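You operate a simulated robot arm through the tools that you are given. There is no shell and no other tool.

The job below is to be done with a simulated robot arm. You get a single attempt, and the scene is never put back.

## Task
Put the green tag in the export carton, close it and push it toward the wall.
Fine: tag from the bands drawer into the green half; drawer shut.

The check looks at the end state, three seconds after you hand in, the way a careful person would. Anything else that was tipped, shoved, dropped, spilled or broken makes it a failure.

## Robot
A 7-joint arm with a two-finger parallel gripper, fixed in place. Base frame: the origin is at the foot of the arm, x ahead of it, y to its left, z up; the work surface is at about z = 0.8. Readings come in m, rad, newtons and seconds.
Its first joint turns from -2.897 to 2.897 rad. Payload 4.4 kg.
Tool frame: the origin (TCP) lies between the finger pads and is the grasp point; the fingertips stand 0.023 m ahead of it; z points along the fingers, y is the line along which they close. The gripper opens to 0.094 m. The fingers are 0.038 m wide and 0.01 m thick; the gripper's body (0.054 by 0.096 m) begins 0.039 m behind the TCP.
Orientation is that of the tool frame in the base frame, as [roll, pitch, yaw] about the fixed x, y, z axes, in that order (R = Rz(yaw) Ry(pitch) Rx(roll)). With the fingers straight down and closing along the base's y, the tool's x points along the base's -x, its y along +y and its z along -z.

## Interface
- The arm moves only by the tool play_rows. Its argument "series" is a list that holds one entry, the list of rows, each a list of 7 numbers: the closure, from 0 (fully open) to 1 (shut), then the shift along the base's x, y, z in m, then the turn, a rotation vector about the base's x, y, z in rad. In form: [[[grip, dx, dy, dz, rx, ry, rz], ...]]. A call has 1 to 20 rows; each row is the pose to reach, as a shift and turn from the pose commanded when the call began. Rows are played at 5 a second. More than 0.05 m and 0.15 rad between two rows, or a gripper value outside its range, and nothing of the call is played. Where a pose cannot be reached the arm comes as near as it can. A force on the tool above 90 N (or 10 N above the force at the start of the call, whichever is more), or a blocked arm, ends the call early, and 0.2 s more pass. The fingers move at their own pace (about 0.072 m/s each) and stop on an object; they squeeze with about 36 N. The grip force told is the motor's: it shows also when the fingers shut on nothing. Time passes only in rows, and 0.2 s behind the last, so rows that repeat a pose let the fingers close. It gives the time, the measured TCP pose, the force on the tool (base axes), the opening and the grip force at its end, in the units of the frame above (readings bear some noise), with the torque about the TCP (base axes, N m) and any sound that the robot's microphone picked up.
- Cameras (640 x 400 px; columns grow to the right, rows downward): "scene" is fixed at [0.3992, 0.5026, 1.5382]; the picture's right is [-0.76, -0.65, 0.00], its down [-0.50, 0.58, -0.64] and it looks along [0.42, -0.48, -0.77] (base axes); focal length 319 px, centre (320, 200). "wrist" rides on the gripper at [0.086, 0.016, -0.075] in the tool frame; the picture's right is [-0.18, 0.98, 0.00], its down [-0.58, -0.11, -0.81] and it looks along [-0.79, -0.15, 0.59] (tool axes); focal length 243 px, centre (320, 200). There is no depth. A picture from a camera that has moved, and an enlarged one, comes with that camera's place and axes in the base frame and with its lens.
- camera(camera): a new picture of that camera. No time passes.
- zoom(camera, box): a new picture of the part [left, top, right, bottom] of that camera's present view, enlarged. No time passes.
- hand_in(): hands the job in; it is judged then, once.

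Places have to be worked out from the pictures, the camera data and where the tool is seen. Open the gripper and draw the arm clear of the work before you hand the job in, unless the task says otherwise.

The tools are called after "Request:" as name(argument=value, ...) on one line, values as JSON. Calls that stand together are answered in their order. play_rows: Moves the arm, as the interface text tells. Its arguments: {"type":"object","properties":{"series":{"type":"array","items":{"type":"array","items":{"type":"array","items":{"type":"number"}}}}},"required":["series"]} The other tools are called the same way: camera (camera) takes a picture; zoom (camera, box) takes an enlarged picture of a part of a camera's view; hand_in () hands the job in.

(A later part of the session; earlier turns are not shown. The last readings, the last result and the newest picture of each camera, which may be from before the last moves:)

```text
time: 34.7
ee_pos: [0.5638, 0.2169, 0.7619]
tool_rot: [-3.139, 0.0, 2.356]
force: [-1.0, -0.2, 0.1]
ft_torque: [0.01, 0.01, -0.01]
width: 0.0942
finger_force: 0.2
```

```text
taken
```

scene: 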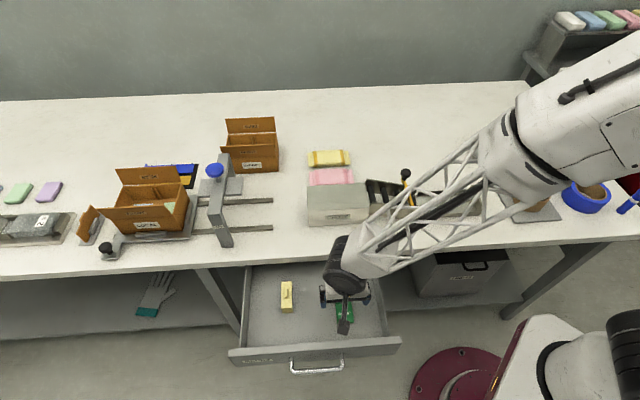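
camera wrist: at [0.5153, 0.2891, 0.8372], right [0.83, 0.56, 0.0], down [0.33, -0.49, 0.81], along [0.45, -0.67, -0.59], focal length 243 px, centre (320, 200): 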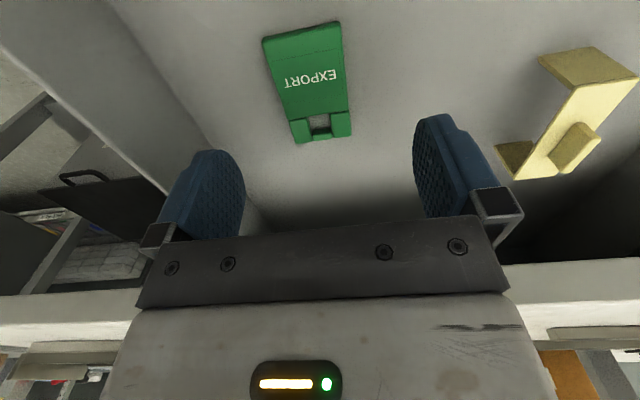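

The tag sits centred under the open fingers. I'll lower so the fingertips straddle it just above the drawer floor.

Request:
play_rows(series=[[[0, -0.0005, -0.002, -0.02, 0, 0, 0], [0, -0.0005, -0.002, -0.035, 0, 0, 0], [0, -0.0005, -0.002, -0.045, 0, 0, 0], [0, -0.0005, -0.002, -0.05, 0, 0, 0], [0, -0.0005, -0.002, -0.053, 0, 0, 0], [0, -0.0005, -0.002, -0.053, 0, 0, 0]]])

Request:
camera(camera="wrist")

Request:
zoom(camera="scene", box=[270, 250, 430, 360])

```text
time: 36.1
ee_pos: [0.5614, 0.2127, 0.7062]
tool_rot: [-3.138, 0.002, 2.357]
force: [-0.4, 0.1, 0.5]
ft_torque: [0.0, -0.02, -0.01]
width: 0.0938
finger_force: 0.2
```

```text
taken
camera wrist: at [0.5134, 0.2856, 0.7814], right [0.83, 0.56, 0.0], down [0.33, -0.49, 0.81], along [0.45, -0.67, -0.59], focal length 243 px, centre (320, 200)
```

wrist: 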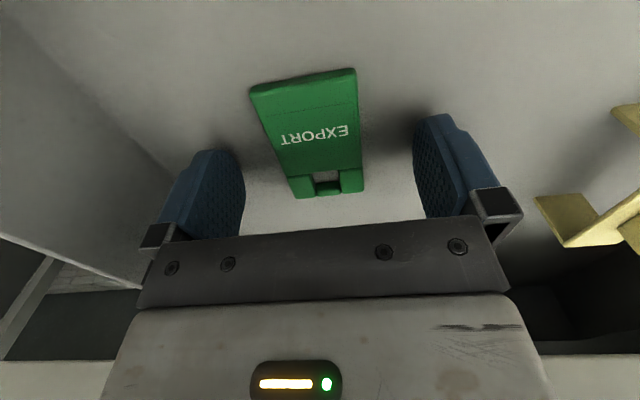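

```text
3.64 times, centred on (350, 305) of scene
camera zoom: at [0.3992, 0.5026, 1.5382], right [-0.76, -0.65, 0.0], down [-0.5, 0.58, -0.64], along [0.42, -0.48, -0.77], focal length 1159 px, centre (211, -182)
```

zoom: 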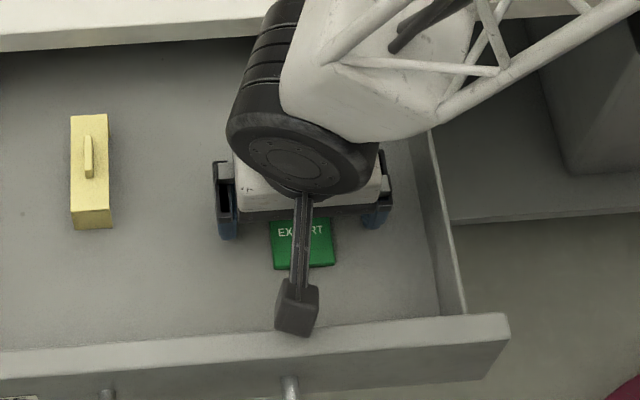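

There is no contact, and the fingertips are near z≈0.683 on each side of the tag. I'll go down 2 mm more and close gently on it.

Request:
play_rows(series=[[[0, 0, 0, -0.002, 0, 0, 0], [0.2, 0, 0, -0.002, 0, 0, 0], [0.4, 0, 0, -0.002, 0, 0, 0], [0.6, 0, 0, -0.002, 0, 0, 0], [0.8, 0, 0, -0.002, 0, 0, 0], [1, 0, 0, -0.002, 0, 0, 0], [1, 0, 0, -0.002, 0, 0, 0]]])

Request:
camera(camera="wrist")

```text
time: 37.7
ee_pos: [0.5604, 0.214, 0.7044]
tool_rot: [-3.139, 0.0, 2.355]
force: [0.4, 0.4, 0.2]
ft_torque: [0.02, 0.01, 0.01]
width: 0.0439
finger_force: 35.8
```

```text
taken
camera wrist: at [0.5129, 0.2851, 0.7794], right [0.83, 0.56, 0.0], down [0.33, -0.49, 0.81], along [0.45, -0.67, -0.59], focal length 243 px, centre (320, 200)
```

wrist: 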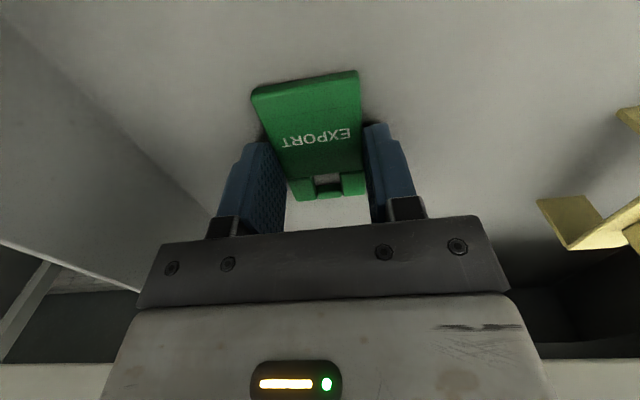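

The tag is held (width 0.0439, grip 36 N). I'll lift it straight up out of the drawer to a safe height.

Request:
play_rows(series=[[[1, 0, 0, 0.01, 0, 0, 0], [1, 0, 0, 0.03, 0, 0, 0], [1, 0, 0, 0.07, 0, 0, 0], [1, 0, 0, 0.115, 0, 0, 0], [1, 0, 0, 0.16, 0, 0, 0], [1, 0, 0, 0.205, 0, 0, 0], [1, 0, 0, 0.25, 0, 0, 0], [1, 0, 0, 0.295, 0, 0, 0], [1, 0, 0, 0.345, 0, 0, 0]]])

Request:
camera(camera="wrist")

Request:
camera(camera="scene")

```text
time: 39.7
ee_pos: [0.5654, 0.2124, 1.0516]
tool_rot: [-3.137, 0.0, 2.356]
force: [0.2, 0.6, -0.4]
ft_torque: [-0.02, -0.01, 0.0]
width: 0.0438
finger_force: 36.0
```

```text
taken
camera wrist: at [0.5169, 0.2841, 1.1258], right [0.83, 0.56, 0.0], down [0.34, -0.49, 0.81], along [0.45, -0.67, -0.59], focal length 243 px, centre (320, 200)
```

wrist: 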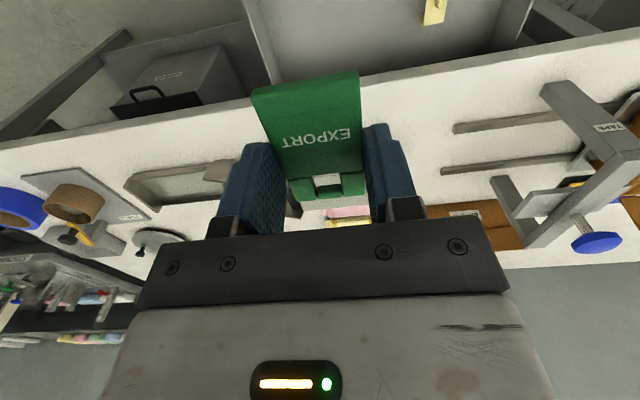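

```text
taken
```

scene: 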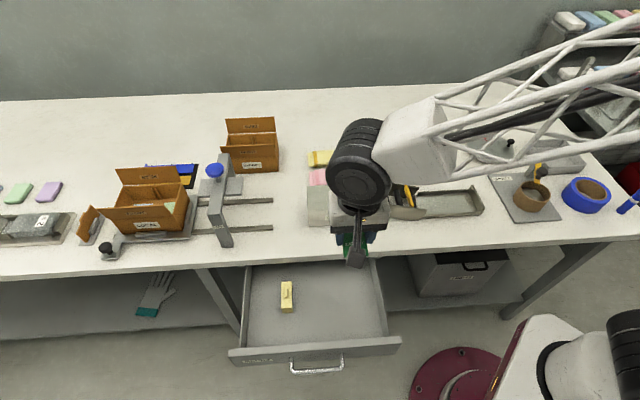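

The tag hangs securely. I'll carry it at z≈1.08 toward the carton, stopping just short to check the reach.

Request:
play_rows(series=[[[1, 0.02, -0.008, 0.02, 0, 0, 0], [1, 0.06, -0.023, 0.03, 0, 0, 0], [1, 0.104, -0.04, 0.03, 0, 0, 0], [1, 0.148, -0.057, 0.03, 0, 0, 0], [1, 0.192, -0.074, 0.03, 0, 0, 0], [1, 0.236, -0.091, 0.03, 0, 0, 0], [1, 0.28, -0.108, 0.03, 0, 0, 0], [1, 0.324, -0.125, 0.03, 0, 0, 0], [1, 0.368, -0.142, 0.03, 0, 0, 0], [1, 0.4, -0.153, 0.03, 0, 0, 0], [1, 0.4, -0.153, 0.03, 0, 0, 0]]])

Request:
camera(camera="wrist")

Request:
camera(camera="scene")

```text
time: 42.1
ee_pos: [0.9625, 0.0551, 1.0794]
tool_rot: [-3.139, 0.001, 2.357]
force: [0.5, 0.1, 0.4]
ft_torque: [0.0, 0.01, 0.0]
width: 0.0435
finger_force: 35.5
```

```text
taken
camera wrist: at [0.9143, 0.1283, 1.1534], right [0.83, 0.56, 0.0], down [0.33, -0.49, 0.81], along [0.45, -0.67, -0.59], focal length 243 px, centre (320, 200)
```

wrist: 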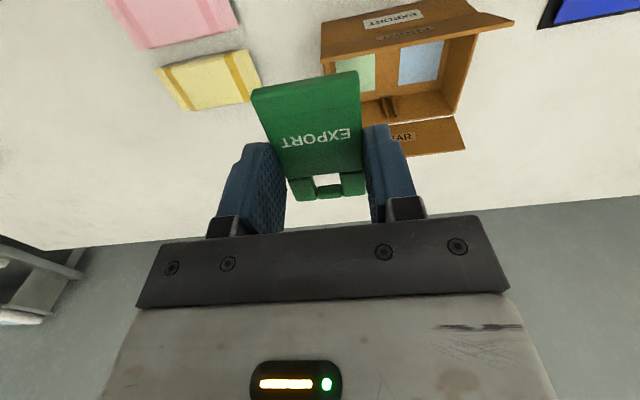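

```text
taken
```

scene: 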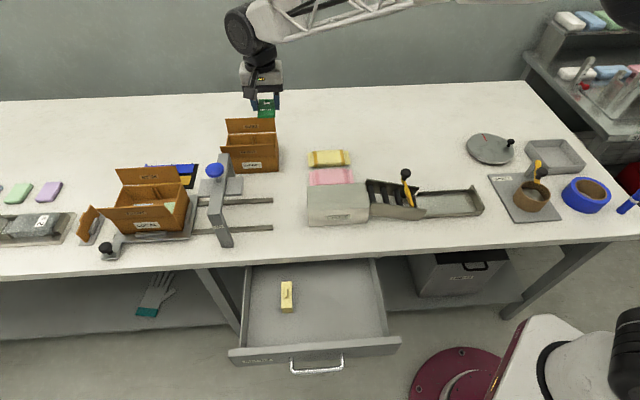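

The arm tracks well at r=0.96. I'll enlarge the carton view to refine its inner geometry.

Request:
zoom(camera="wrist", box=[300, 0, 530, 165])

```text
2.42 times, centred on (415, 82) of wrist
camera zoom: at [0.9143, 0.1283, 1.1534], right [0.83, 0.56, 0.0], down [0.33, -0.49, 0.81], along [0.45, -0.67, -0.59], focal length 588 px, centre (90, 485)
```

zoom: 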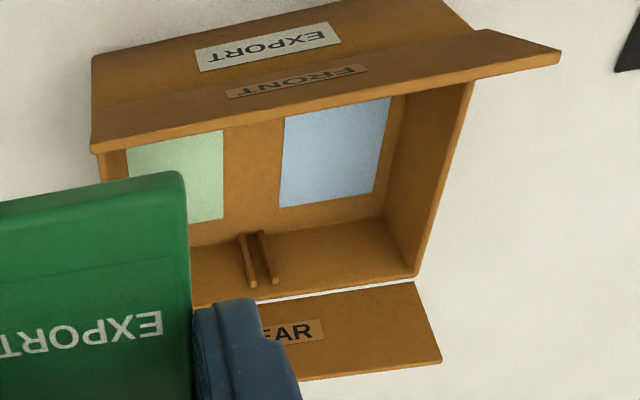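

There is no divider. The green pad spans L≈0.730–0.782 and the front flap's free edge is at D≈0.648, z≈0.944. I'll move over the green half (target about (1.047, 0.032)) at z≈1.06 and check tracking.

Request:
play_rows(series=[[[1, 0.03, -0.008, 0, 0, 0, 0], [1, 0.06, -0.017, -0.005, 0, 0, 0], [1, 0.0835, -0.0265, -0.01, 0, 0, 0], [1, 0.0835, -0.0265, -0.02, 0, 0, 0], [1, 0.0835, -0.0265, -0.02, 0, 0, 0]]])

Request:
camera(camera="wrist")

Request:
zoom(camera="scene", box=[170, 0, 350, 190])

```text
time: 43.3
ee_pos: [1.0452, 0.0316, 1.0601]
tool_rot: [-3.14, 0.002, 2.355]
force: [-0.3, 0.2, 0.0]
ft_torque: [-0.02, -0.02, -0.03]
width: 0.0437
finger_force: 36.4
```

```text
taken
camera wrist: at [0.9956, 0.1039, 1.1347], right [0.83, 0.56, 0.0], down [0.33, -0.49, 0.81], along [0.45, -0.67, -0.59], focal length 243 px, centre (320, 200)
```

wrist: 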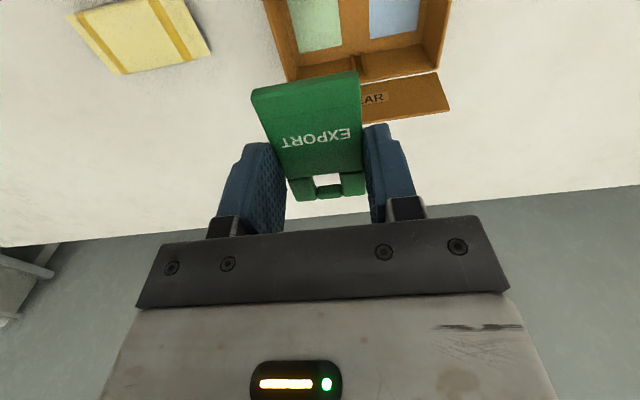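

```text
2.11 times, centred on (260, 95) of scene
camera zoom: at [0.3992, 0.5026, 1.5382], right [-0.76, -0.65, 0.0], down [-0.5, 0.58, -0.64], along [0.42, -0.48, -0.77], focal length 671 px, centre (446, 421)
```

zoom: 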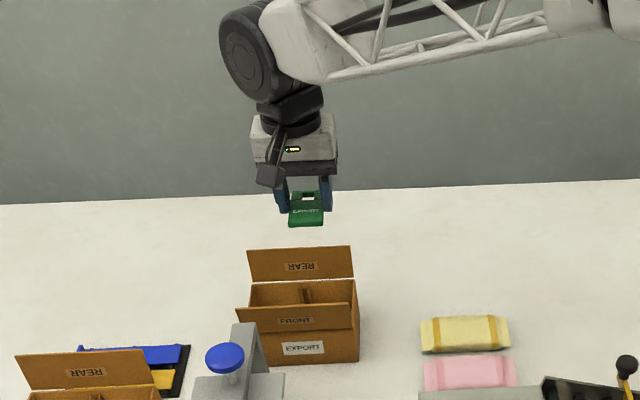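

Tracking is exact at r=1.046 with the tool pointing down. I'll descend in stages, checking whether the arm still reaches.

Request:
play_rows(series=[[[1, 0.0015, 0, -0.02, 0, 0, 0], [1, 0.0015, 0, -0.04, 0, 0, 0], [1, 0.0015, 0, -0.06, 0, 0, 0], [1, 0.0015, 0, -0.08, 0, 0, 0], [1, 0.0015, 0, -0.08, 0, 0, 0]]])

Request:
camera(camera="wrist")

Request:
zoom(camera="scene", box=[190, 50, 310, 180])

```text
time: 44.5
ee_pos: [1.0457, 0.0327, 0.9798]
tool_rot: [-3.139, -0.001, 2.355]
force: [0.0, 0.6, 0.1]
ft_torque: [0.0, -0.01, -0.01]
width: 0.0441
finger_force: 35.9
```

```text
taken
camera wrist: at [0.9971, 0.1058, 1.0546], right [0.83, 0.56, 0.0], down [0.33, -0.49, 0.81], along [0.45, -0.67, -0.59], focal length 243 px, centre (320, 200)
```

wrist: 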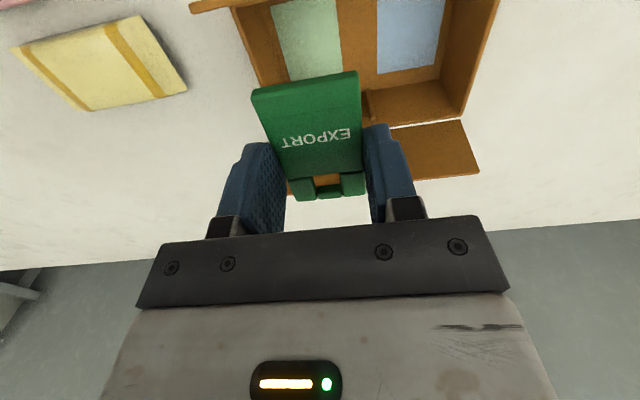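

```text
3.08 times, centred on (250, 115) of scene
camera zoom: at [0.3992, 0.5026, 1.5382], right [-0.76, -0.65, 0.0], down [-0.5, 0.58, -0.64], along [0.42, -0.48, -0.77], focal length 981 px, centre (535, 462)
```

zoom: 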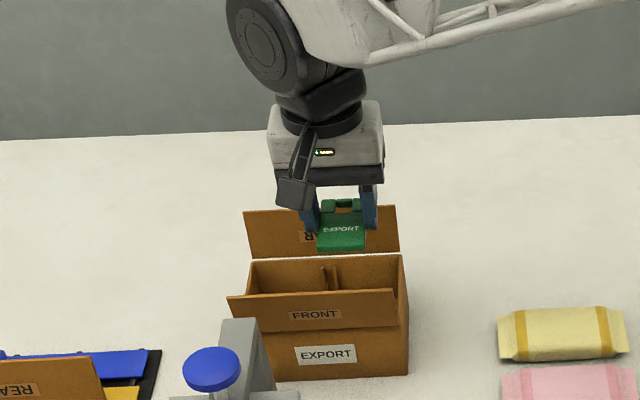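

Still reaching exactly, and the tag is over the green half. I'll shift 3 mm rearward and lower between the flaps to z≈0.92.

Request:
play_rows(series=[[[1, 0.002, -0.002, -0.015, 0, 0, 0], [1, 0.002, -0.002, -0.03, 0, 0, 0], [1, 0.002, -0.002, -0.045, 0, 0, 0], [1, 0.002, -0.002, -0.06, 0, 0, 0], [1, 0.002, -0.002, -0.06, 0, 0, 0]]])

Request:
camera(camera="wrist")

Request:
zoom(camera="scene", box=[200, 70, 300, 180])

```text
time: 45.7
ee_pos: [1.0478, 0.0295, 0.9196]
tool_rot: [-3.139, 0.0, 2.355]
force: [0.0, 0.7, 0.2]
ft_torque: [0.03, -0.02, 0.02]
width: 0.0439
finger_force: 36.0
```

```text
taken
camera wrist: at [0.9984, 0.1013, 0.9948], right [0.83, 0.56, 0.0], down [0.33, -0.49, 0.81], along [0.45, -0.67, -0.59], focal length 243 px, centre (320, 200)
```

wrist: 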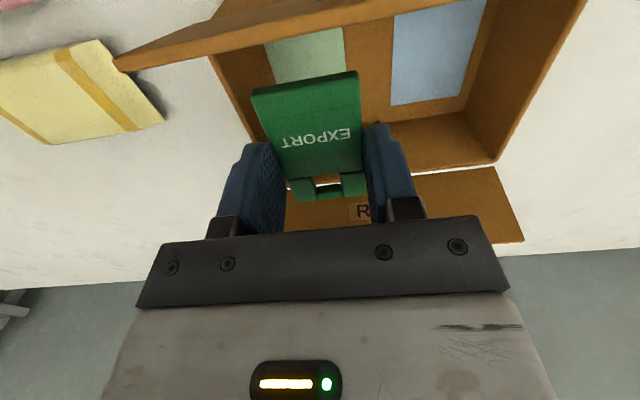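

```text
3.64 times, centred on (250, 125) of scene
camera zoom: at [0.3992, 0.5026, 1.5382], right [-0.76, -0.65, 0.0], down [-0.5, 0.58, -0.64], along [0.42, -0.48, -0.77], focal length 1159 px, centre (574, 473)
```

zoom: 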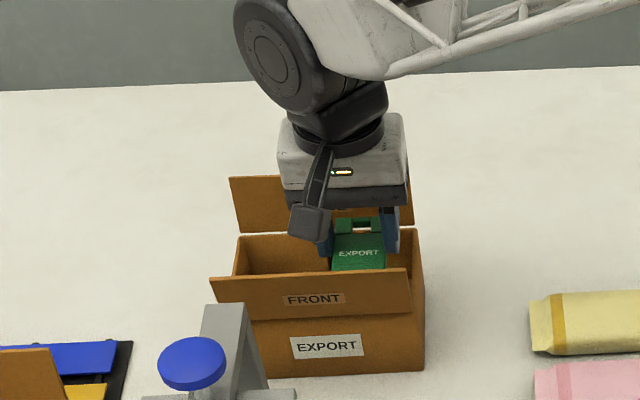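

The gripper fits between the flaps with clearance all round, and the right wall is confirmed at L≈0.72. I'll shift 3 mm away from that wall and lower to z≈0.88, so the tag has only a short drop.

Request:
play_rows(series=[[[1, 0.002, 0.002, -0.01, 0, 0, 0], [1, 0.002, 0.002, -0.02, 0, 0, 0], [1, 0.002, 0.002, -0.03, 0, 0, 0], [1, 0.002, 0.002, -0.04, 0, 0, 0], [1, 0.002, 0.002, -0.04, 0, 0, 0]]])

Request:
camera(camera="wrist")

Request:
zoom(camera="scene", box=[200, 70, 300, 180])

```text
time: 46.9
ee_pos: [1.0493, 0.0307, 0.8796]
tool_rot: [-3.14, -0.002, 2.357]
force: [0.5, -0.3, -1.4]
ft_torque: [0.0, 0.01, -0.03]
width: 0.0437
finger_force: 36.1
```

```text
taken
camera wrist: at [1.0016, 0.1034, 0.9551], right [0.83, 0.56, 0.0], down [0.33, -0.49, 0.81], along [0.45, -0.67, -0.59], focal length 243 px, centre (320, 200)
```

wrist: 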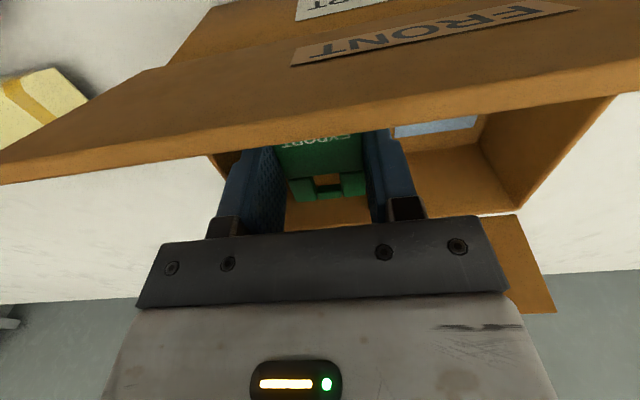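

```text
3.64 times, centred on (250, 125) of scene
camera zoom: at [0.3992, 0.5026, 1.5382], right [-0.76, -0.65, 0.0], down [-0.5, 0.58, -0.64], along [0.42, -0.48, -0.77], focal length 1159 px, centre (574, 473)
```

zoom: 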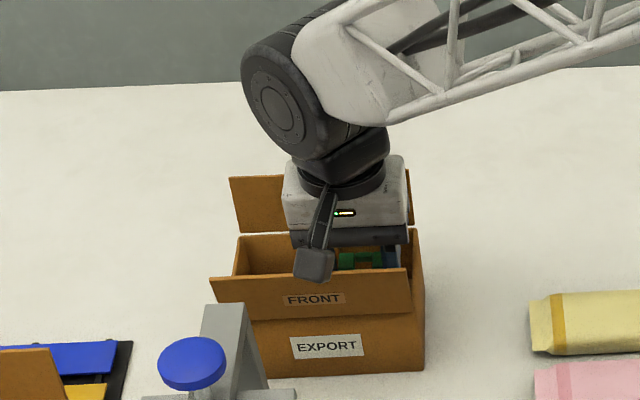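

There is no contact; the camera block hangs just outside the front flap. I'll lower another 12 mm while watching the force, then release.

Request:
play_rows(series=[[[1, 0, 0, -0.004, 0, 0, 0], [1, 0, 0, -0.008, 0, 0, 0], [1, 0, 0, -0.012, 0, 0, 0], [1, 0, 0, -0.012, 0, 0, 0]]])

Request:
camera(camera="wrist")

Request:
zoom(camera="scene", box=[200, 70, 300, 180])

```text
time: 47.9
ee_pos: [1.0497, 0.0335, 0.868]
tool_rot: [-3.14, -0.001, 2.357]
force: [-1.0, -0.1, 0.6]
ft_torque: [-0.02, 0.02, 0.02]
width: 0.0439
finger_force: 36.1
```

```text
taken
camera wrist: at [1.0012, 0.1054, 0.9427], right [0.83, 0.56, 0.0], down [0.33, -0.49, 0.81], along [0.45, -0.67, -0.59], focal length 243 px, centre (320, 200)
```

wrist: 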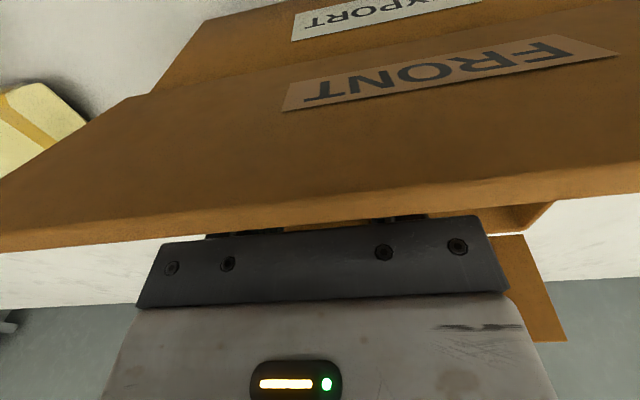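

```text
3.64 times, centred on (250, 125) of scene
camera zoom: at [0.3992, 0.5026, 1.5382], right [-0.76, -0.65, 0.0], down [-0.5, 0.58, -0.64], along [0.42, -0.48, -0.77], focal length 1159 px, centre (574, 473)
```

zoom: 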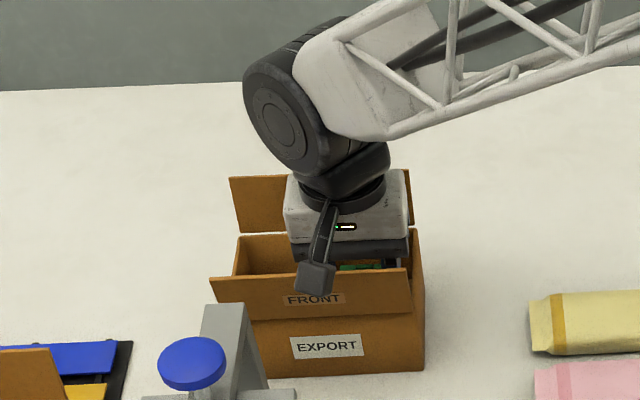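

There are still no contact forces. I'll release by opening the fingers only slightly (to about 0.054), so the fingers don't touch the carton wall.

Request:
play_rows(series=[[[0.48, 0, 0, 0, 0, 0, 0], [0.43, 0, 0, 0, 0, 0, 0], [0.43, 0, 0, 0, 0, 0, 0], [0.43, 0, 0, 0, 0, 0, 0]]])

Request:
zoom(camera="scene", box=[200, 70, 300, 180])

```text
time: 48.9
ee_pos: [1.0503, 0.0323, 0.8676]
tool_rot: [-3.14, 0.001, 2.356]
force: [-0.1, -0.4, 0.4]
ft_torque: [0.01, 0.04, -0.01]
width: 0.0536
finger_force: 0.2
```

```text
3.64 times, centred on (250, 125) of scene
camera zoom: at [0.3992, 0.5026, 1.5382], right [-0.76, -0.65, 0.0], down [-0.5, 0.58, -0.64], along [0.42, -0.48, -0.77], focal length 1159 px, centre (574, 473)
```

zoom: 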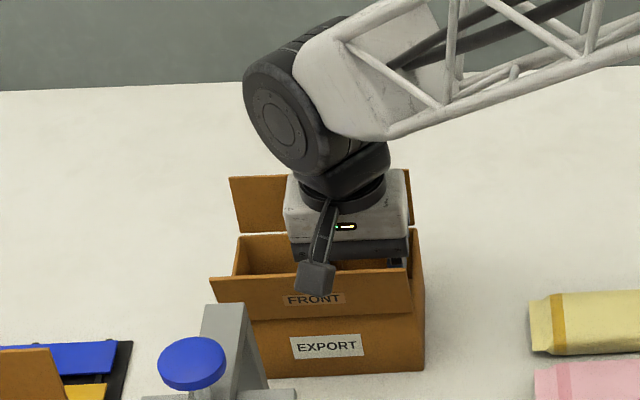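

The tag has dropped from the fingers. I'll rise straight up and look inside the carton.

Request:
play_rows(series=[[[0.43, 0, 0, 0.02, 0, 0, 0], [0.43, 0, 0, 0.05, 0, 0, 0], [0.43, 0, 0, 0.09, 0, 0, 0], [0.43, 0, 0, 0.135, 0, 0, 0], [0.43, -0.01, 0.01, 0.18, 0, 0, 0], [0.2, -0.04, 0.04, 0.2, 0, 0, 0], [0, -0.075, 0.075, 0.21, 0, 0, 0], [0, -0.1, 0.1, 0.21, 0, 0, 0], [0, -0.1, 0.1, 0.21, 0, 0, 0]]])

Request:
camera(camera="wrist")

Request:
camera(camera="scene")

```text
refused: row 7 steps farther than a row can; nothing moved
```

```text
taken
camera wrist: at [1.0012, 0.1053, 0.9429], right [0.83, 0.56, 0.0], down [0.33, -0.49, 0.81], along [0.45, -0.67, -0.59], focal length 243 px, centre (320, 200)
```

wrist: 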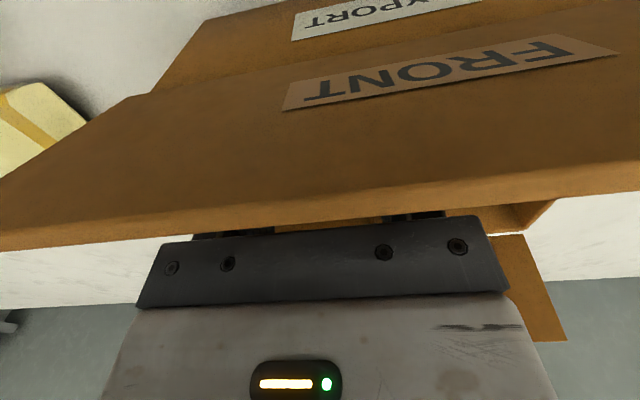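

```text
taken
```

scene: 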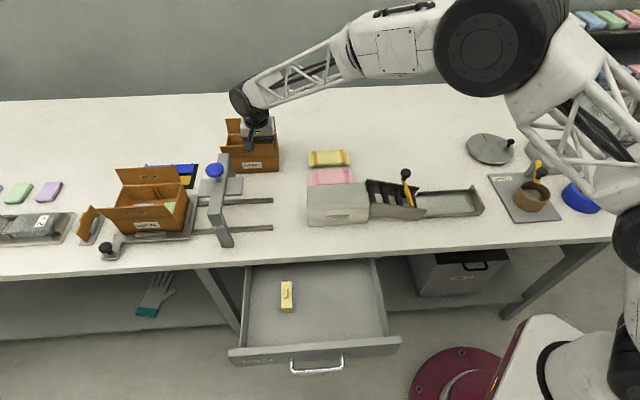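

That call was refused because one step was too long, so I'll resend it with shorter steps.

Request:
play_rows(series=[[[0.43, 0, 0, 0.02, 0, 0, 0], [0.43, 0, 0, 0.05, 0, 0, 0], [0.43, 0, 0, 0.09, 0, 0, 0], [0.43, 0, 0, 0.135, 0, 0, 0], [0.43, -0.01, 0.01, 0.17, 0, 0, 0], [0.2, -0.035, 0.035, 0.19, 0, 0, 0], [0, -0.065, 0.065, 0.2, 0, 0, 0], [0, -0.095, 0.095, 0.21, 0, 0, 0], [0, -0.1, 0.1, 0.21, 0, 0, 0]]])

Request:
camera(camera="wrist")

Request:
camera(camera="scene")

```text
time: 50.9
ee_pos: [0.9459, 0.1336, 1.0785]
tool_rot: [-3.141, 0.001, 2.354]
force: [0.0, 0.0, 0.6]
ft_torque: [-0.03, -0.02, 0.0]
width: 0.0941
finger_force: 0.1
```

```text
taken
camera wrist: at [0.898, 0.2053, 1.1533], right [0.83, 0.56, 0.0], down [0.33, -0.49, 0.81], along [0.46, -0.67, -0.59], focal length 243 px, centre (320, 200)
```

wrist: 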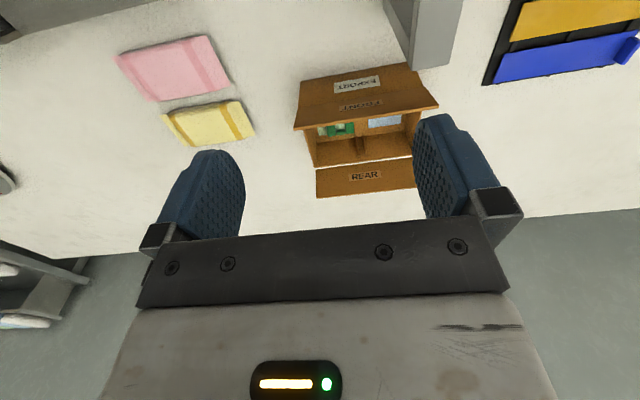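

```text
taken
```

scene: 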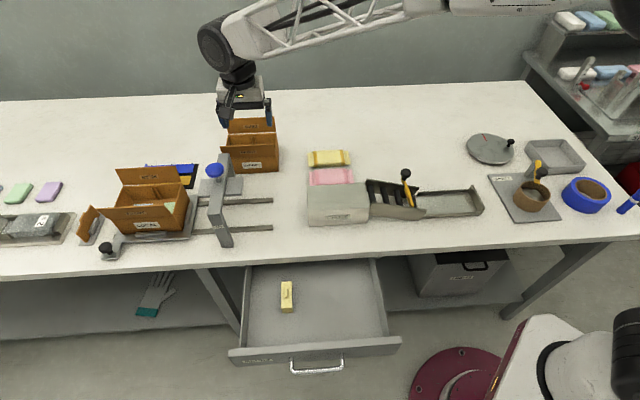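

Request:
zoom(camera="wrist", box=[280, 60, 440, 205])

Request:
zoom(camera="scene", box=[205, 105, 295, 180])

```text
2.76 times, centred on (360, 132) of wrist
camera zoom: at [0.898, 0.2053, 1.1533], right [0.83, 0.56, 0.0], down [0.33, -0.49, 0.81], along [0.46, -0.67, -0.59], focal length 669 px, centre (210, 386)
```

zoom: 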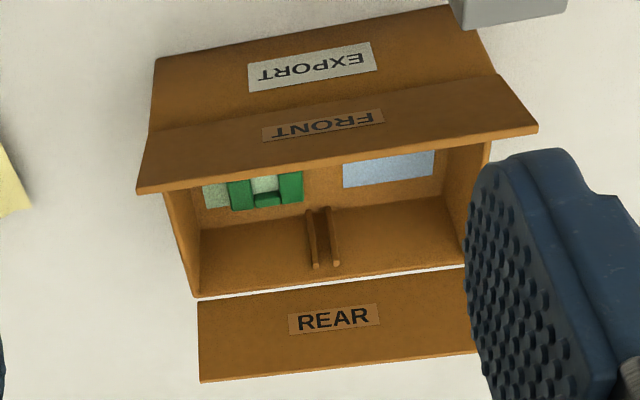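

```text
5.33 times, centred on (250, 142) of scene
camera zoom: at [0.3992, 0.5026, 1.5382], right [-0.76, -0.65, 0.0], down [-0.5, 0.58, -0.64], along [0.42, -0.48, -0.77], focal length 1700 px, centre (693, 507)
```

zoom: 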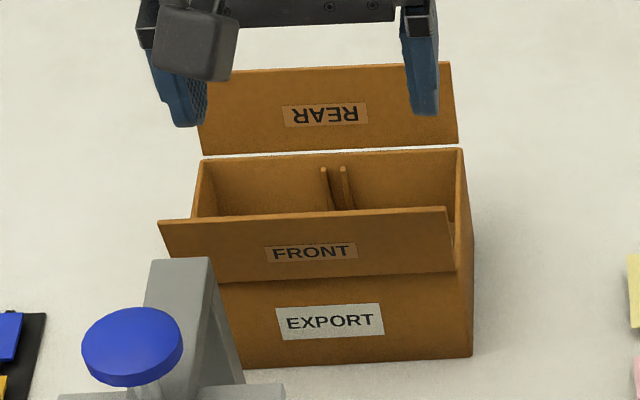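

The tag lies flat in the green (right) half, clear of the middle ribs, and the carton hasn't moved. Next I'll turn the tool so the camera points away from the taping frame (x along −L), close the fingers, and prepare to fold the REAR flap from behind.

Request:
play_rows(series=[[[0.3, 0, 0, 0.01, 0, 0, 0.143], [0.6, 0, 0, 0.02, 0, 0, 0.286], [1, 0, 0, 0.03, 0, 0, 0.429], [1, 0, 0, 0.03, 0, 0, 0.572], [1, 0, 0, 0.03, 0, 0, 0.715], [1, 0, 0, 0.03, 0, 0, 0.858], [1, 0, 0, 0.03, 0, 0, 1.001], [1, 0, 0, 0.03, 0, 0, 1.144], [1, 0, 0, 0.03, 0, 0, 1.287], [1, 0, 0, 0.03, 0, 0, 1.43], [1, 0, 0, 0.03, 0, 0, 1.571], [1, 0, 0, 0.03, 0, 0, 1.571]]])

Request:
camera(camera="scene")

Request:
camera(camera="wrist")

```text
time: 53.5
ee_pos: [0.95, 0.1328, 1.1104]
tool_rot: [-3.141, -0.002, -2.355]
force: [0.0, -0.4, -0.7]
ft_torque: [0.0, -0.05, 0.01]
width: 0.0001
finger_force: 36.2
```

```text
taken
```

scene: 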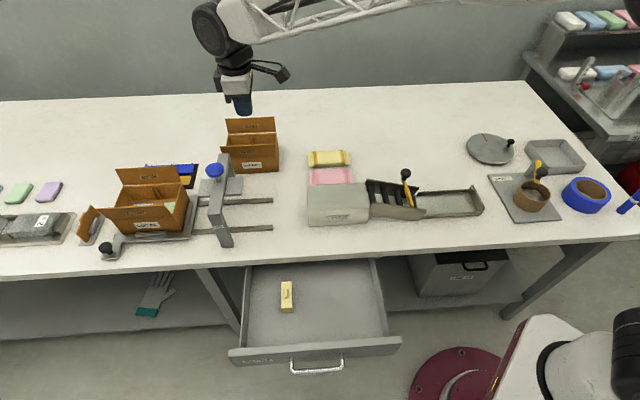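

```text
taken
camera wrist: at [0.8785, 0.0821, 1.1835], right [-0.57, 0.82, 0.0], down [0.49, 0.33, 0.81], along [0.67, 0.46, -0.59], focal length 243 px, centre (320, 200)
```

wrist: 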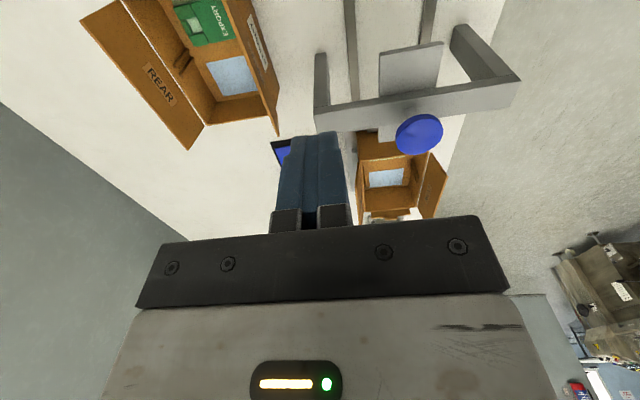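

This view shows the tag, the carton and the taping frame together. I'll enlarge it for geometry.

Request:
zoom(camera="wrist", box=[70, 0, 290, 150])

Request:
zoom(camera="wrist", box=[260, 0, 540, 170])

```text
2.67 times, centred on (180, 75) of wrist
camera zoom: at [0.8785, 0.0821, 1.1835], right [-0.57, 0.82, 0.0], down [0.49, 0.33, 0.81], along [0.67, 0.46, -0.59], focal length 647 px, centre (693, 533)
```

zoom: 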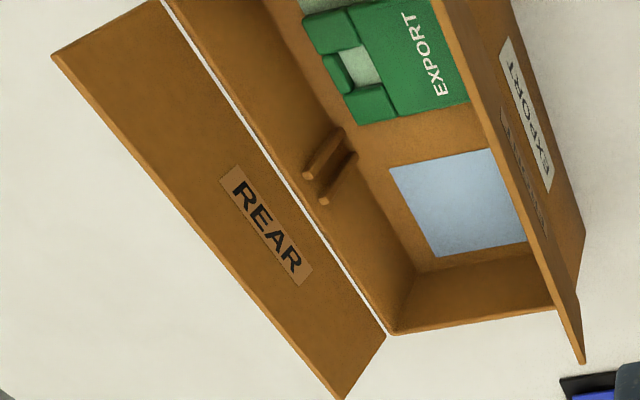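

```text
2.29 times, centred on (400, 85) of wrist
camera zoom: at [0.8785, 0.0821, 1.1835], right [-0.57, 0.82, 0.0], down [0.49, 0.33, 0.81], along [0.67, 0.46, -0.59], focal length 555 px, centre (137, 463)
```

zoom: 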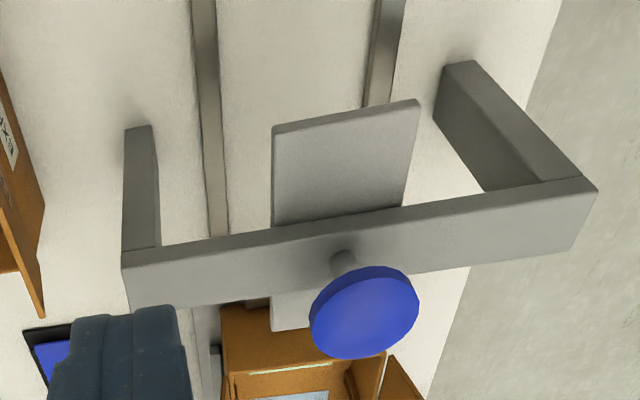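

The tag sits squarely on the green pad. The rear flap leans slightly back, with its free edge at about D=0.785, z=0.935. I'll carry the closed fingers over to just behind the rear flap (about (1.136, −0.019)) at a safe height and check the reach.

Request:
play_rows(series=[[[1, 0.031, -0.025, 0, 0, 0, 0], [1, 0.062, -0.05, 0, 0, 0, 0], [1, 0.093, -0.076, 0, 0, 0, 0], [1, 0.124, -0.101, 0, 0, 0, 0], [1, 0.155, -0.127, 0, 0, 0, 0], [1, 0.186, -0.152, 0, 0, 0, 0], [1, 0.186, -0.152, -0.03, 0, 0, 0], [1, 0.186, -0.152, -0.06, 0, 0, 0], [1, 0.186, -0.152, -0.06, 0, 0, 0]]])

Request:
camera(camera="wrist")

Request:
zoom(camera="scene", box=[180, 20, 330, 180])

```text
time: 55.5
ee_pos: [1.1391, -0.0195, 1.0442]
tool_rot: [-3.139, 0.0, -2.356]
force: [-0.3, -0.8, 0.1]
ft_torque: [0.0, -0.01, 0.02]
width: 0.0002
finger_force: 36.1
```

```text
taken
camera wrist: at [1.0676, -0.07, 1.1196], right [-0.56, 0.83, 0.0], down [0.49, 0.33, 0.81], along [0.67, 0.45, -0.59], focal length 243 px, centre (320, 200)
```

wrist: 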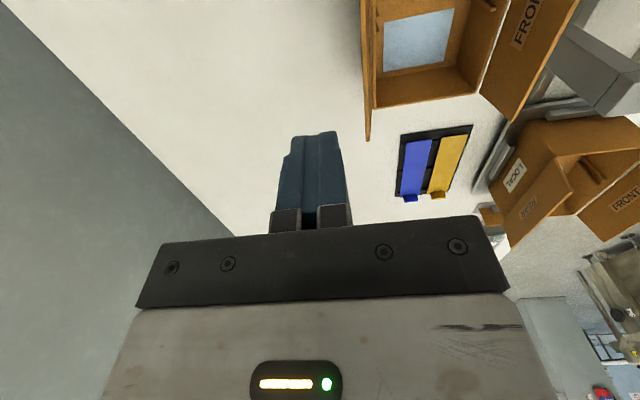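

```text
2.50 times, centred on (255, 100) of scene
camera zoom: at [0.3992, 0.5026, 1.5382], right [-0.76, -0.65, 0.0], down [-0.5, 0.58, -0.64], along [0.42, -0.48, -0.77], focal length 797 px, centre (482, 450)
```

zoom: 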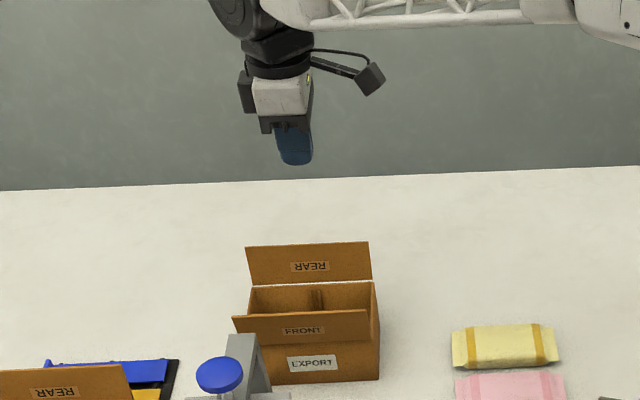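

The reach holds at r=1.14. The rear flap's free edge is at D≈0.785, z≈0.926, and my fingers are at D≈0.819 behind it. I'll descend to fingertip height z≈0.905.

Request:
play_rows(series=[[[1, 0, 0, -0.03, 0, 0, 0], [1, 0, 0, -0.06, 0, 0, 0], [1, 0, 0, -0.09, 0, 0, 0], [1, 0, 0, -0.116, 0, 0, 0], [1, 0, 0, -0.116, 0, 0, 0]]])

Request:
camera(camera="wrist")

Request:
zoom(camera="scene", box=[180, 50, 330, 180])

```text
time: 56.7
ee_pos: [1.1367, -0.0194, 0.9308]
tool_rot: [-3.14, -0.001, -2.358]
force: [-0.4, 0.4, 0.0]
ft_torque: [0.02, -0.02, -0.02]
width: 0.0001
finger_force: 36.0
```

```text
taken
camera wrist: at [1.0642, -0.0693, 1.0056], right [-0.56, 0.83, 0.0], down [0.49, 0.33, 0.81], along [0.67, 0.45, -0.59], focal length 243 px, centre (320, 200)
```

wrist: 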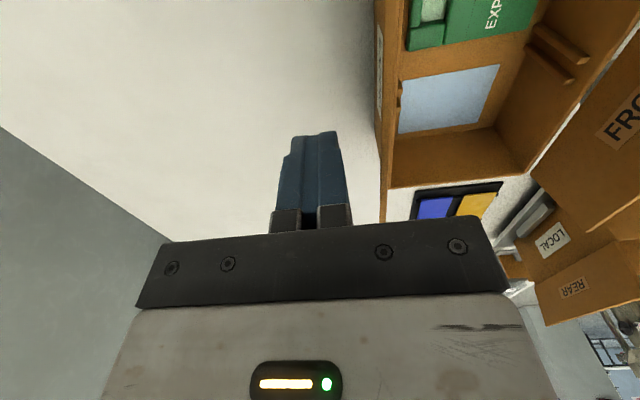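

```text
3.08 times, centred on (255, 115) of scene
camera zoom: at [0.3992, 0.5026, 1.5382], right [-0.76, -0.65, 0.0], down [-0.5, 0.58, -0.64], along [0.42, -0.48, -0.77], focal length 981 px, centre (520, 462)
```

zoom: 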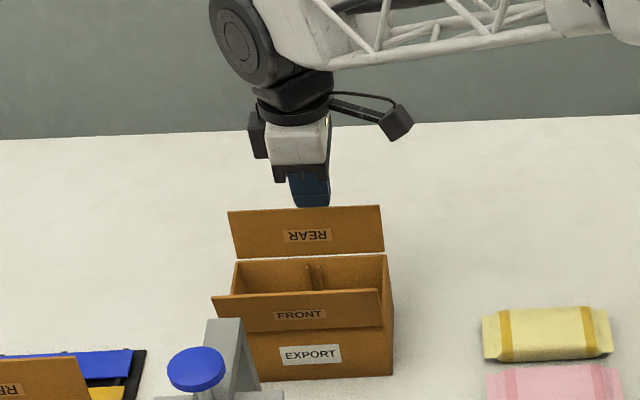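

The fingers are behind the rear flap with a visible gap. I'll move toward the robot (−D) in small steps so the flap starts to tip inward.

Request:
play_rows(series=[[[1, -0.008, 0.008, 0, 0, 0, 0], [1, -0.016, 0.016, 0, 0, 0, 0], [1, -0.023, 0.023, 0, 0, 0, 0], [1, -0.03, 0.03, 0, 0, 0, 0], [1, -0.03, 0.03, 0, 0, 0, 0]]])

Request:
camera(camera="wrist")

Request:
zoom(camera="scene", box=[180, 50, 330, 180])

```text
time: 57.9
ee_pos: [1.1071, 0.0104, 0.9302]
tool_rot: [-3.141, 0.0, -2.355]
force: [-1.0, 0.0, 0.4]
ft_torque: [0.0, 0.0, -0.03]
width: 0.0
finger_force: 36.2
```

```text
taken
camera wrist: at [1.0352, -0.0391, 1.0059], right [-0.56, 0.83, 0.0], down [0.49, 0.33, 0.81], along [0.67, 0.45, -0.59], focal length 243 px, centre (320, 200)
```

wrist: 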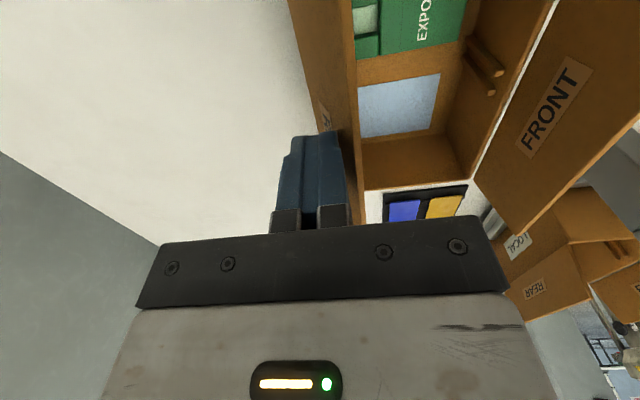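

```text
3.08 times, centred on (255, 115) of scene
camera zoom: at [0.3992, 0.5026, 1.5382], right [-0.76, -0.65, 0.0], down [-0.5, 0.58, -0.64], along [0.42, -0.48, -0.77], focal length 981 px, centre (520, 462)
```

zoom: 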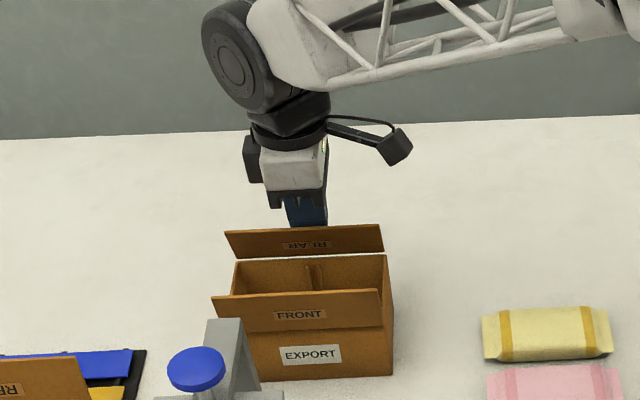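

The flap is tipping inward with almost no force. I'll follow the arc forward and down to fold it flat.

Request:
play_rows(series=[[[1, -0.0055, 0.0055, -0.003, 0, 0, 0], [1, -0.011, 0.011, -0.0075, 0, 0, 0], [1, -0.014, 0.014, -0.013, 0, 0, 0], [1, -0.016, 0.016, -0.018, 0, 0, 0], [1, -0.017, 0.017, -0.023, 0, 0, 0], [1, -0.018, 0.018, -0.027, 0, 0, 0], [1, -0.018, 0.018, -0.027, 0, 0, 0]]])

Request:
camera(camera="wrist")

Request:
zoom(camera="scene", box=[180, 50, 330, 180])

```text
time: 59.5
ee_pos: [1.0888, 0.0295, 0.9046]
tool_rot: [-3.139, 0.001, -2.355]
force: [0.5, -0.2, 1.0]
ft_torque: [0.0, 0.01, 0.01]
width: 0.0
finger_force: 35.6
```

```text
taken
camera wrist: at [1.0171, -0.0213, 0.9791], right [-0.56, 0.83, 0.0], down [0.49, 0.33, 0.81], along [0.67, 0.45, -0.59], focal length 243 px, centre (320, 200)
```

wrist: 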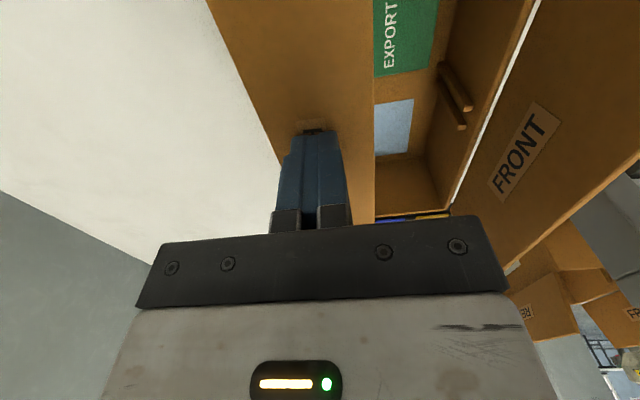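

```text
3.08 times, centred on (255, 115) of scene
camera zoom: at [0.3992, 0.5026, 1.5382], right [-0.76, -0.65, 0.0], down [-0.5, 0.58, -0.64], along [0.42, -0.48, -0.77], focal length 981 px, centre (520, 462)
```

zoom: 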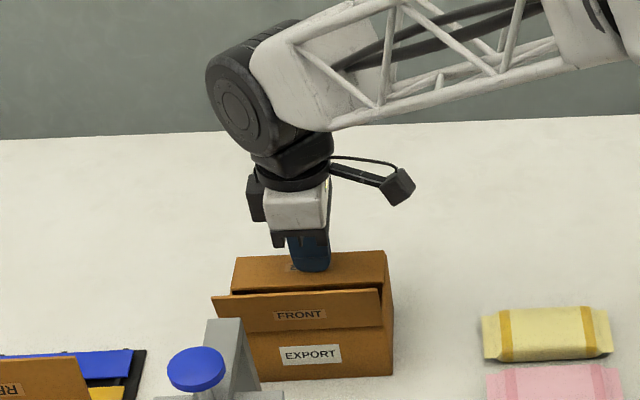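

The rear flap is nearly flat. I'll press it down a few more millimetres gently.

Request:
play_rows(series=[[[1, 0, 0, -0.002, 0, 0, 0], [1, 0, 0, -0.004, 0, 0, 0], [1, 0, 0, -0.005, 0, 0, 0], [1, 0, 0, -0.005, 0, 0, 0]]])

Request:
camera(camera="wrist")

```text
time: 60.5
ee_pos: [1.0883, 0.0278, 0.902]
tool_rot: [-3.138, 0.003, -2.356]
force: [5.1, 4.8, 15.4]
ft_torque: [0.08, -0.1, 0.01]
width: 0.0
finger_force: 36.0
```

```text
taken
camera wrist: at [1.0165, -0.0216, 0.9767], right [-0.56, 0.83, 0.0], down [0.49, 0.33, 0.81], along [0.67, 0.46, -0.59], focal length 243 px, centre (320, 200)
```

wrist: 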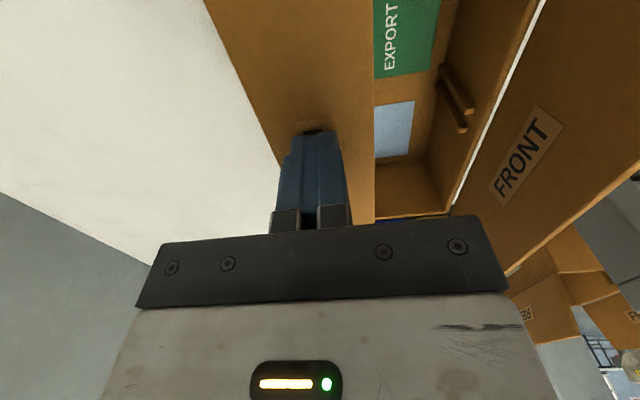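

The flap is flat, with firm contact at a top of z≈0.879. I'll lift off and check that it stays down.

Request:
play_rows(series=[[[1, 0, 0, 0.006, 0, 0, 0], [1, 0, 0, 0.02, 0, 0, 0], [1, 0, 0, 0.05, 0, 0, 0], [1, 0, 0, 0.09, 0, 0, 0], [1, 0, 0, 0.13, 0, 0, 0], [1, 0, 0, 0.13, 0, 0, 0]]])

Request:
zoom(camera="scene", box=[180, 60, 320, 190])

Request:
camera(camera="wrist")

```text
time: 61.9
ee_pos: [1.0885, 0.0286, 1.0273]
tool_rot: [-3.14, 0.0, -2.355]
force: [0.0, -0.2, -0.9]
ft_torque: [0.02, 0.0, -0.01]
width: 0.0
finger_force: 35.8
```

```text
3.08 times, centred on (250, 125) of scene
camera zoom: at [0.3992, 0.5026, 1.5382], right [-0.76, -0.65, 0.0], down [-0.5, 0.58, -0.64], along [0.42, -0.48, -0.77], focal length 981 px, centre (535, 431)
```

zoom: 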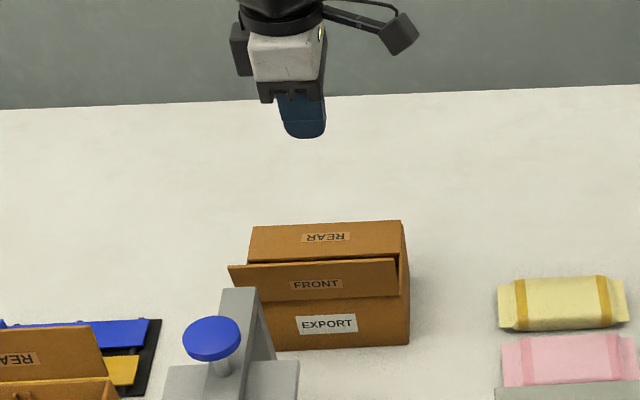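

```text
taken
camera wrist: at [1.017, -0.0206, 1.1018], right [-0.56, 0.83, 0.0], down [0.49, 0.33, 0.81], along [0.67, 0.45, -0.59], focal length 243 px, centre (320, 200)
```

wrist: 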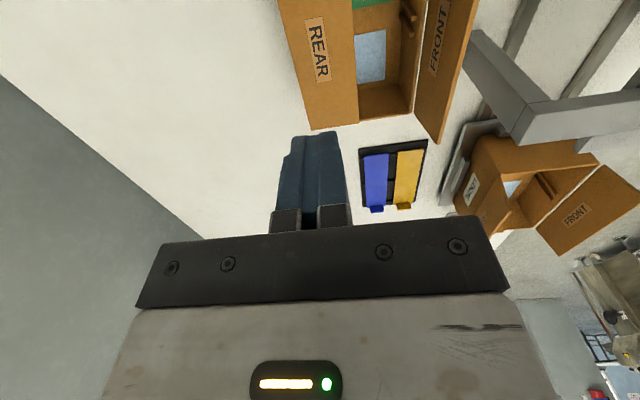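

The rear flap stays shut. Now for the FRONT flap: I'll move over to just in front of it (L≈0.775, D≈0.61), keeping clear of the taping frame, and lower the fingertips to z≈0.907.

Request:
play_rows(series=[[[1, -0.02, 0.016, 0.02, 0, 0, 0], [1, -0.05, 0.04, 0.03, 0, 0, 0], [1, -0.08, 0.065, 0.03, 0, 0, 0], [1, -0.109, 0.088, 0.03, 0, 0, 0], [1, -0.109, 0.088, 0, 0, 0, 0], [1, -0.109, 0.088, -0.03, 0, 0, 0], [1, -0.109, 0.088, -0.06, 0, 0, 0], [1, -0.109, 0.088, -0.06, 0, 0, 0]]])

Request:
camera(camera="wrist")

Request:
zoom(camera="scene", box=[180, 60, 320, 190])

```text
time: 63.7
ee_pos: [0.9802, 0.1146, 0.9681]
tool_rot: [-3.141, 0.0, -2.356]
force: [0.0, 0.0, -0.3]
ft_torque: [0.02, -0.01, 0.01]
width: 0.0001
finger_force: 36.4
```

```text
taken
camera wrist: at [0.908, 0.065, 1.0438], right [-0.56, 0.83, 0.0], down [0.49, 0.33, 0.81], along [0.67, 0.45, -0.59], focal length 243 px, centre (320, 200)
```

wrist: 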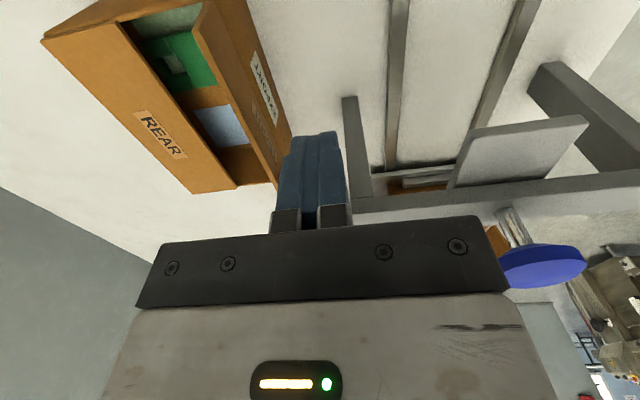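

```text
3.08 times, centred on (250, 125) of scene
camera zoom: at [0.3992, 0.5026, 1.5382], right [-0.76, -0.65, 0.0], down [-0.5, 0.58, -0.64], along [0.42, -0.48, -0.77], focal length 981 px, centre (535, 431)
```

zoom: 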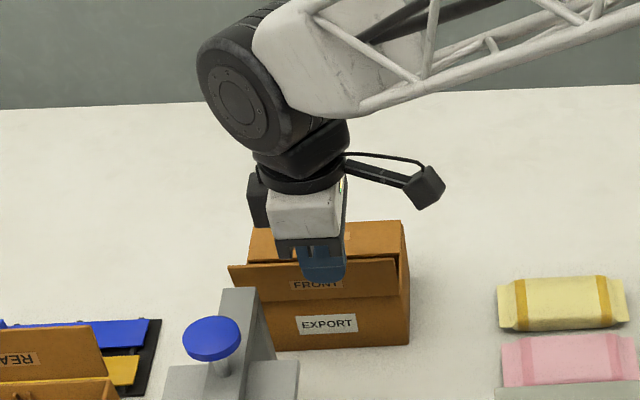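

The fingers are in front of the flap. I'll enlarge the wrist view to find the flap edge precisely.

Request:
zoom(camera="wrist", box=[140, 0, 360, 210])

```text
1.90 times, centred on (250, 105) of wrist
camera zoom: at [0.908, 0.065, 1.0438], right [-0.56, 0.83, 0.0], down [0.49, 0.33, 0.81], along [0.67, 0.45, -0.59], focal length 462 px, centre (453, 381)
```

zoom: 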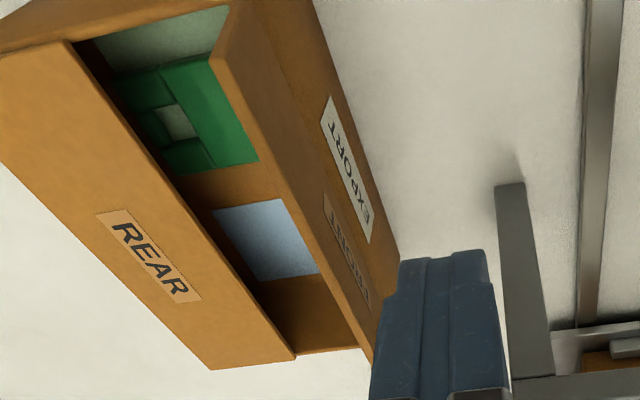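

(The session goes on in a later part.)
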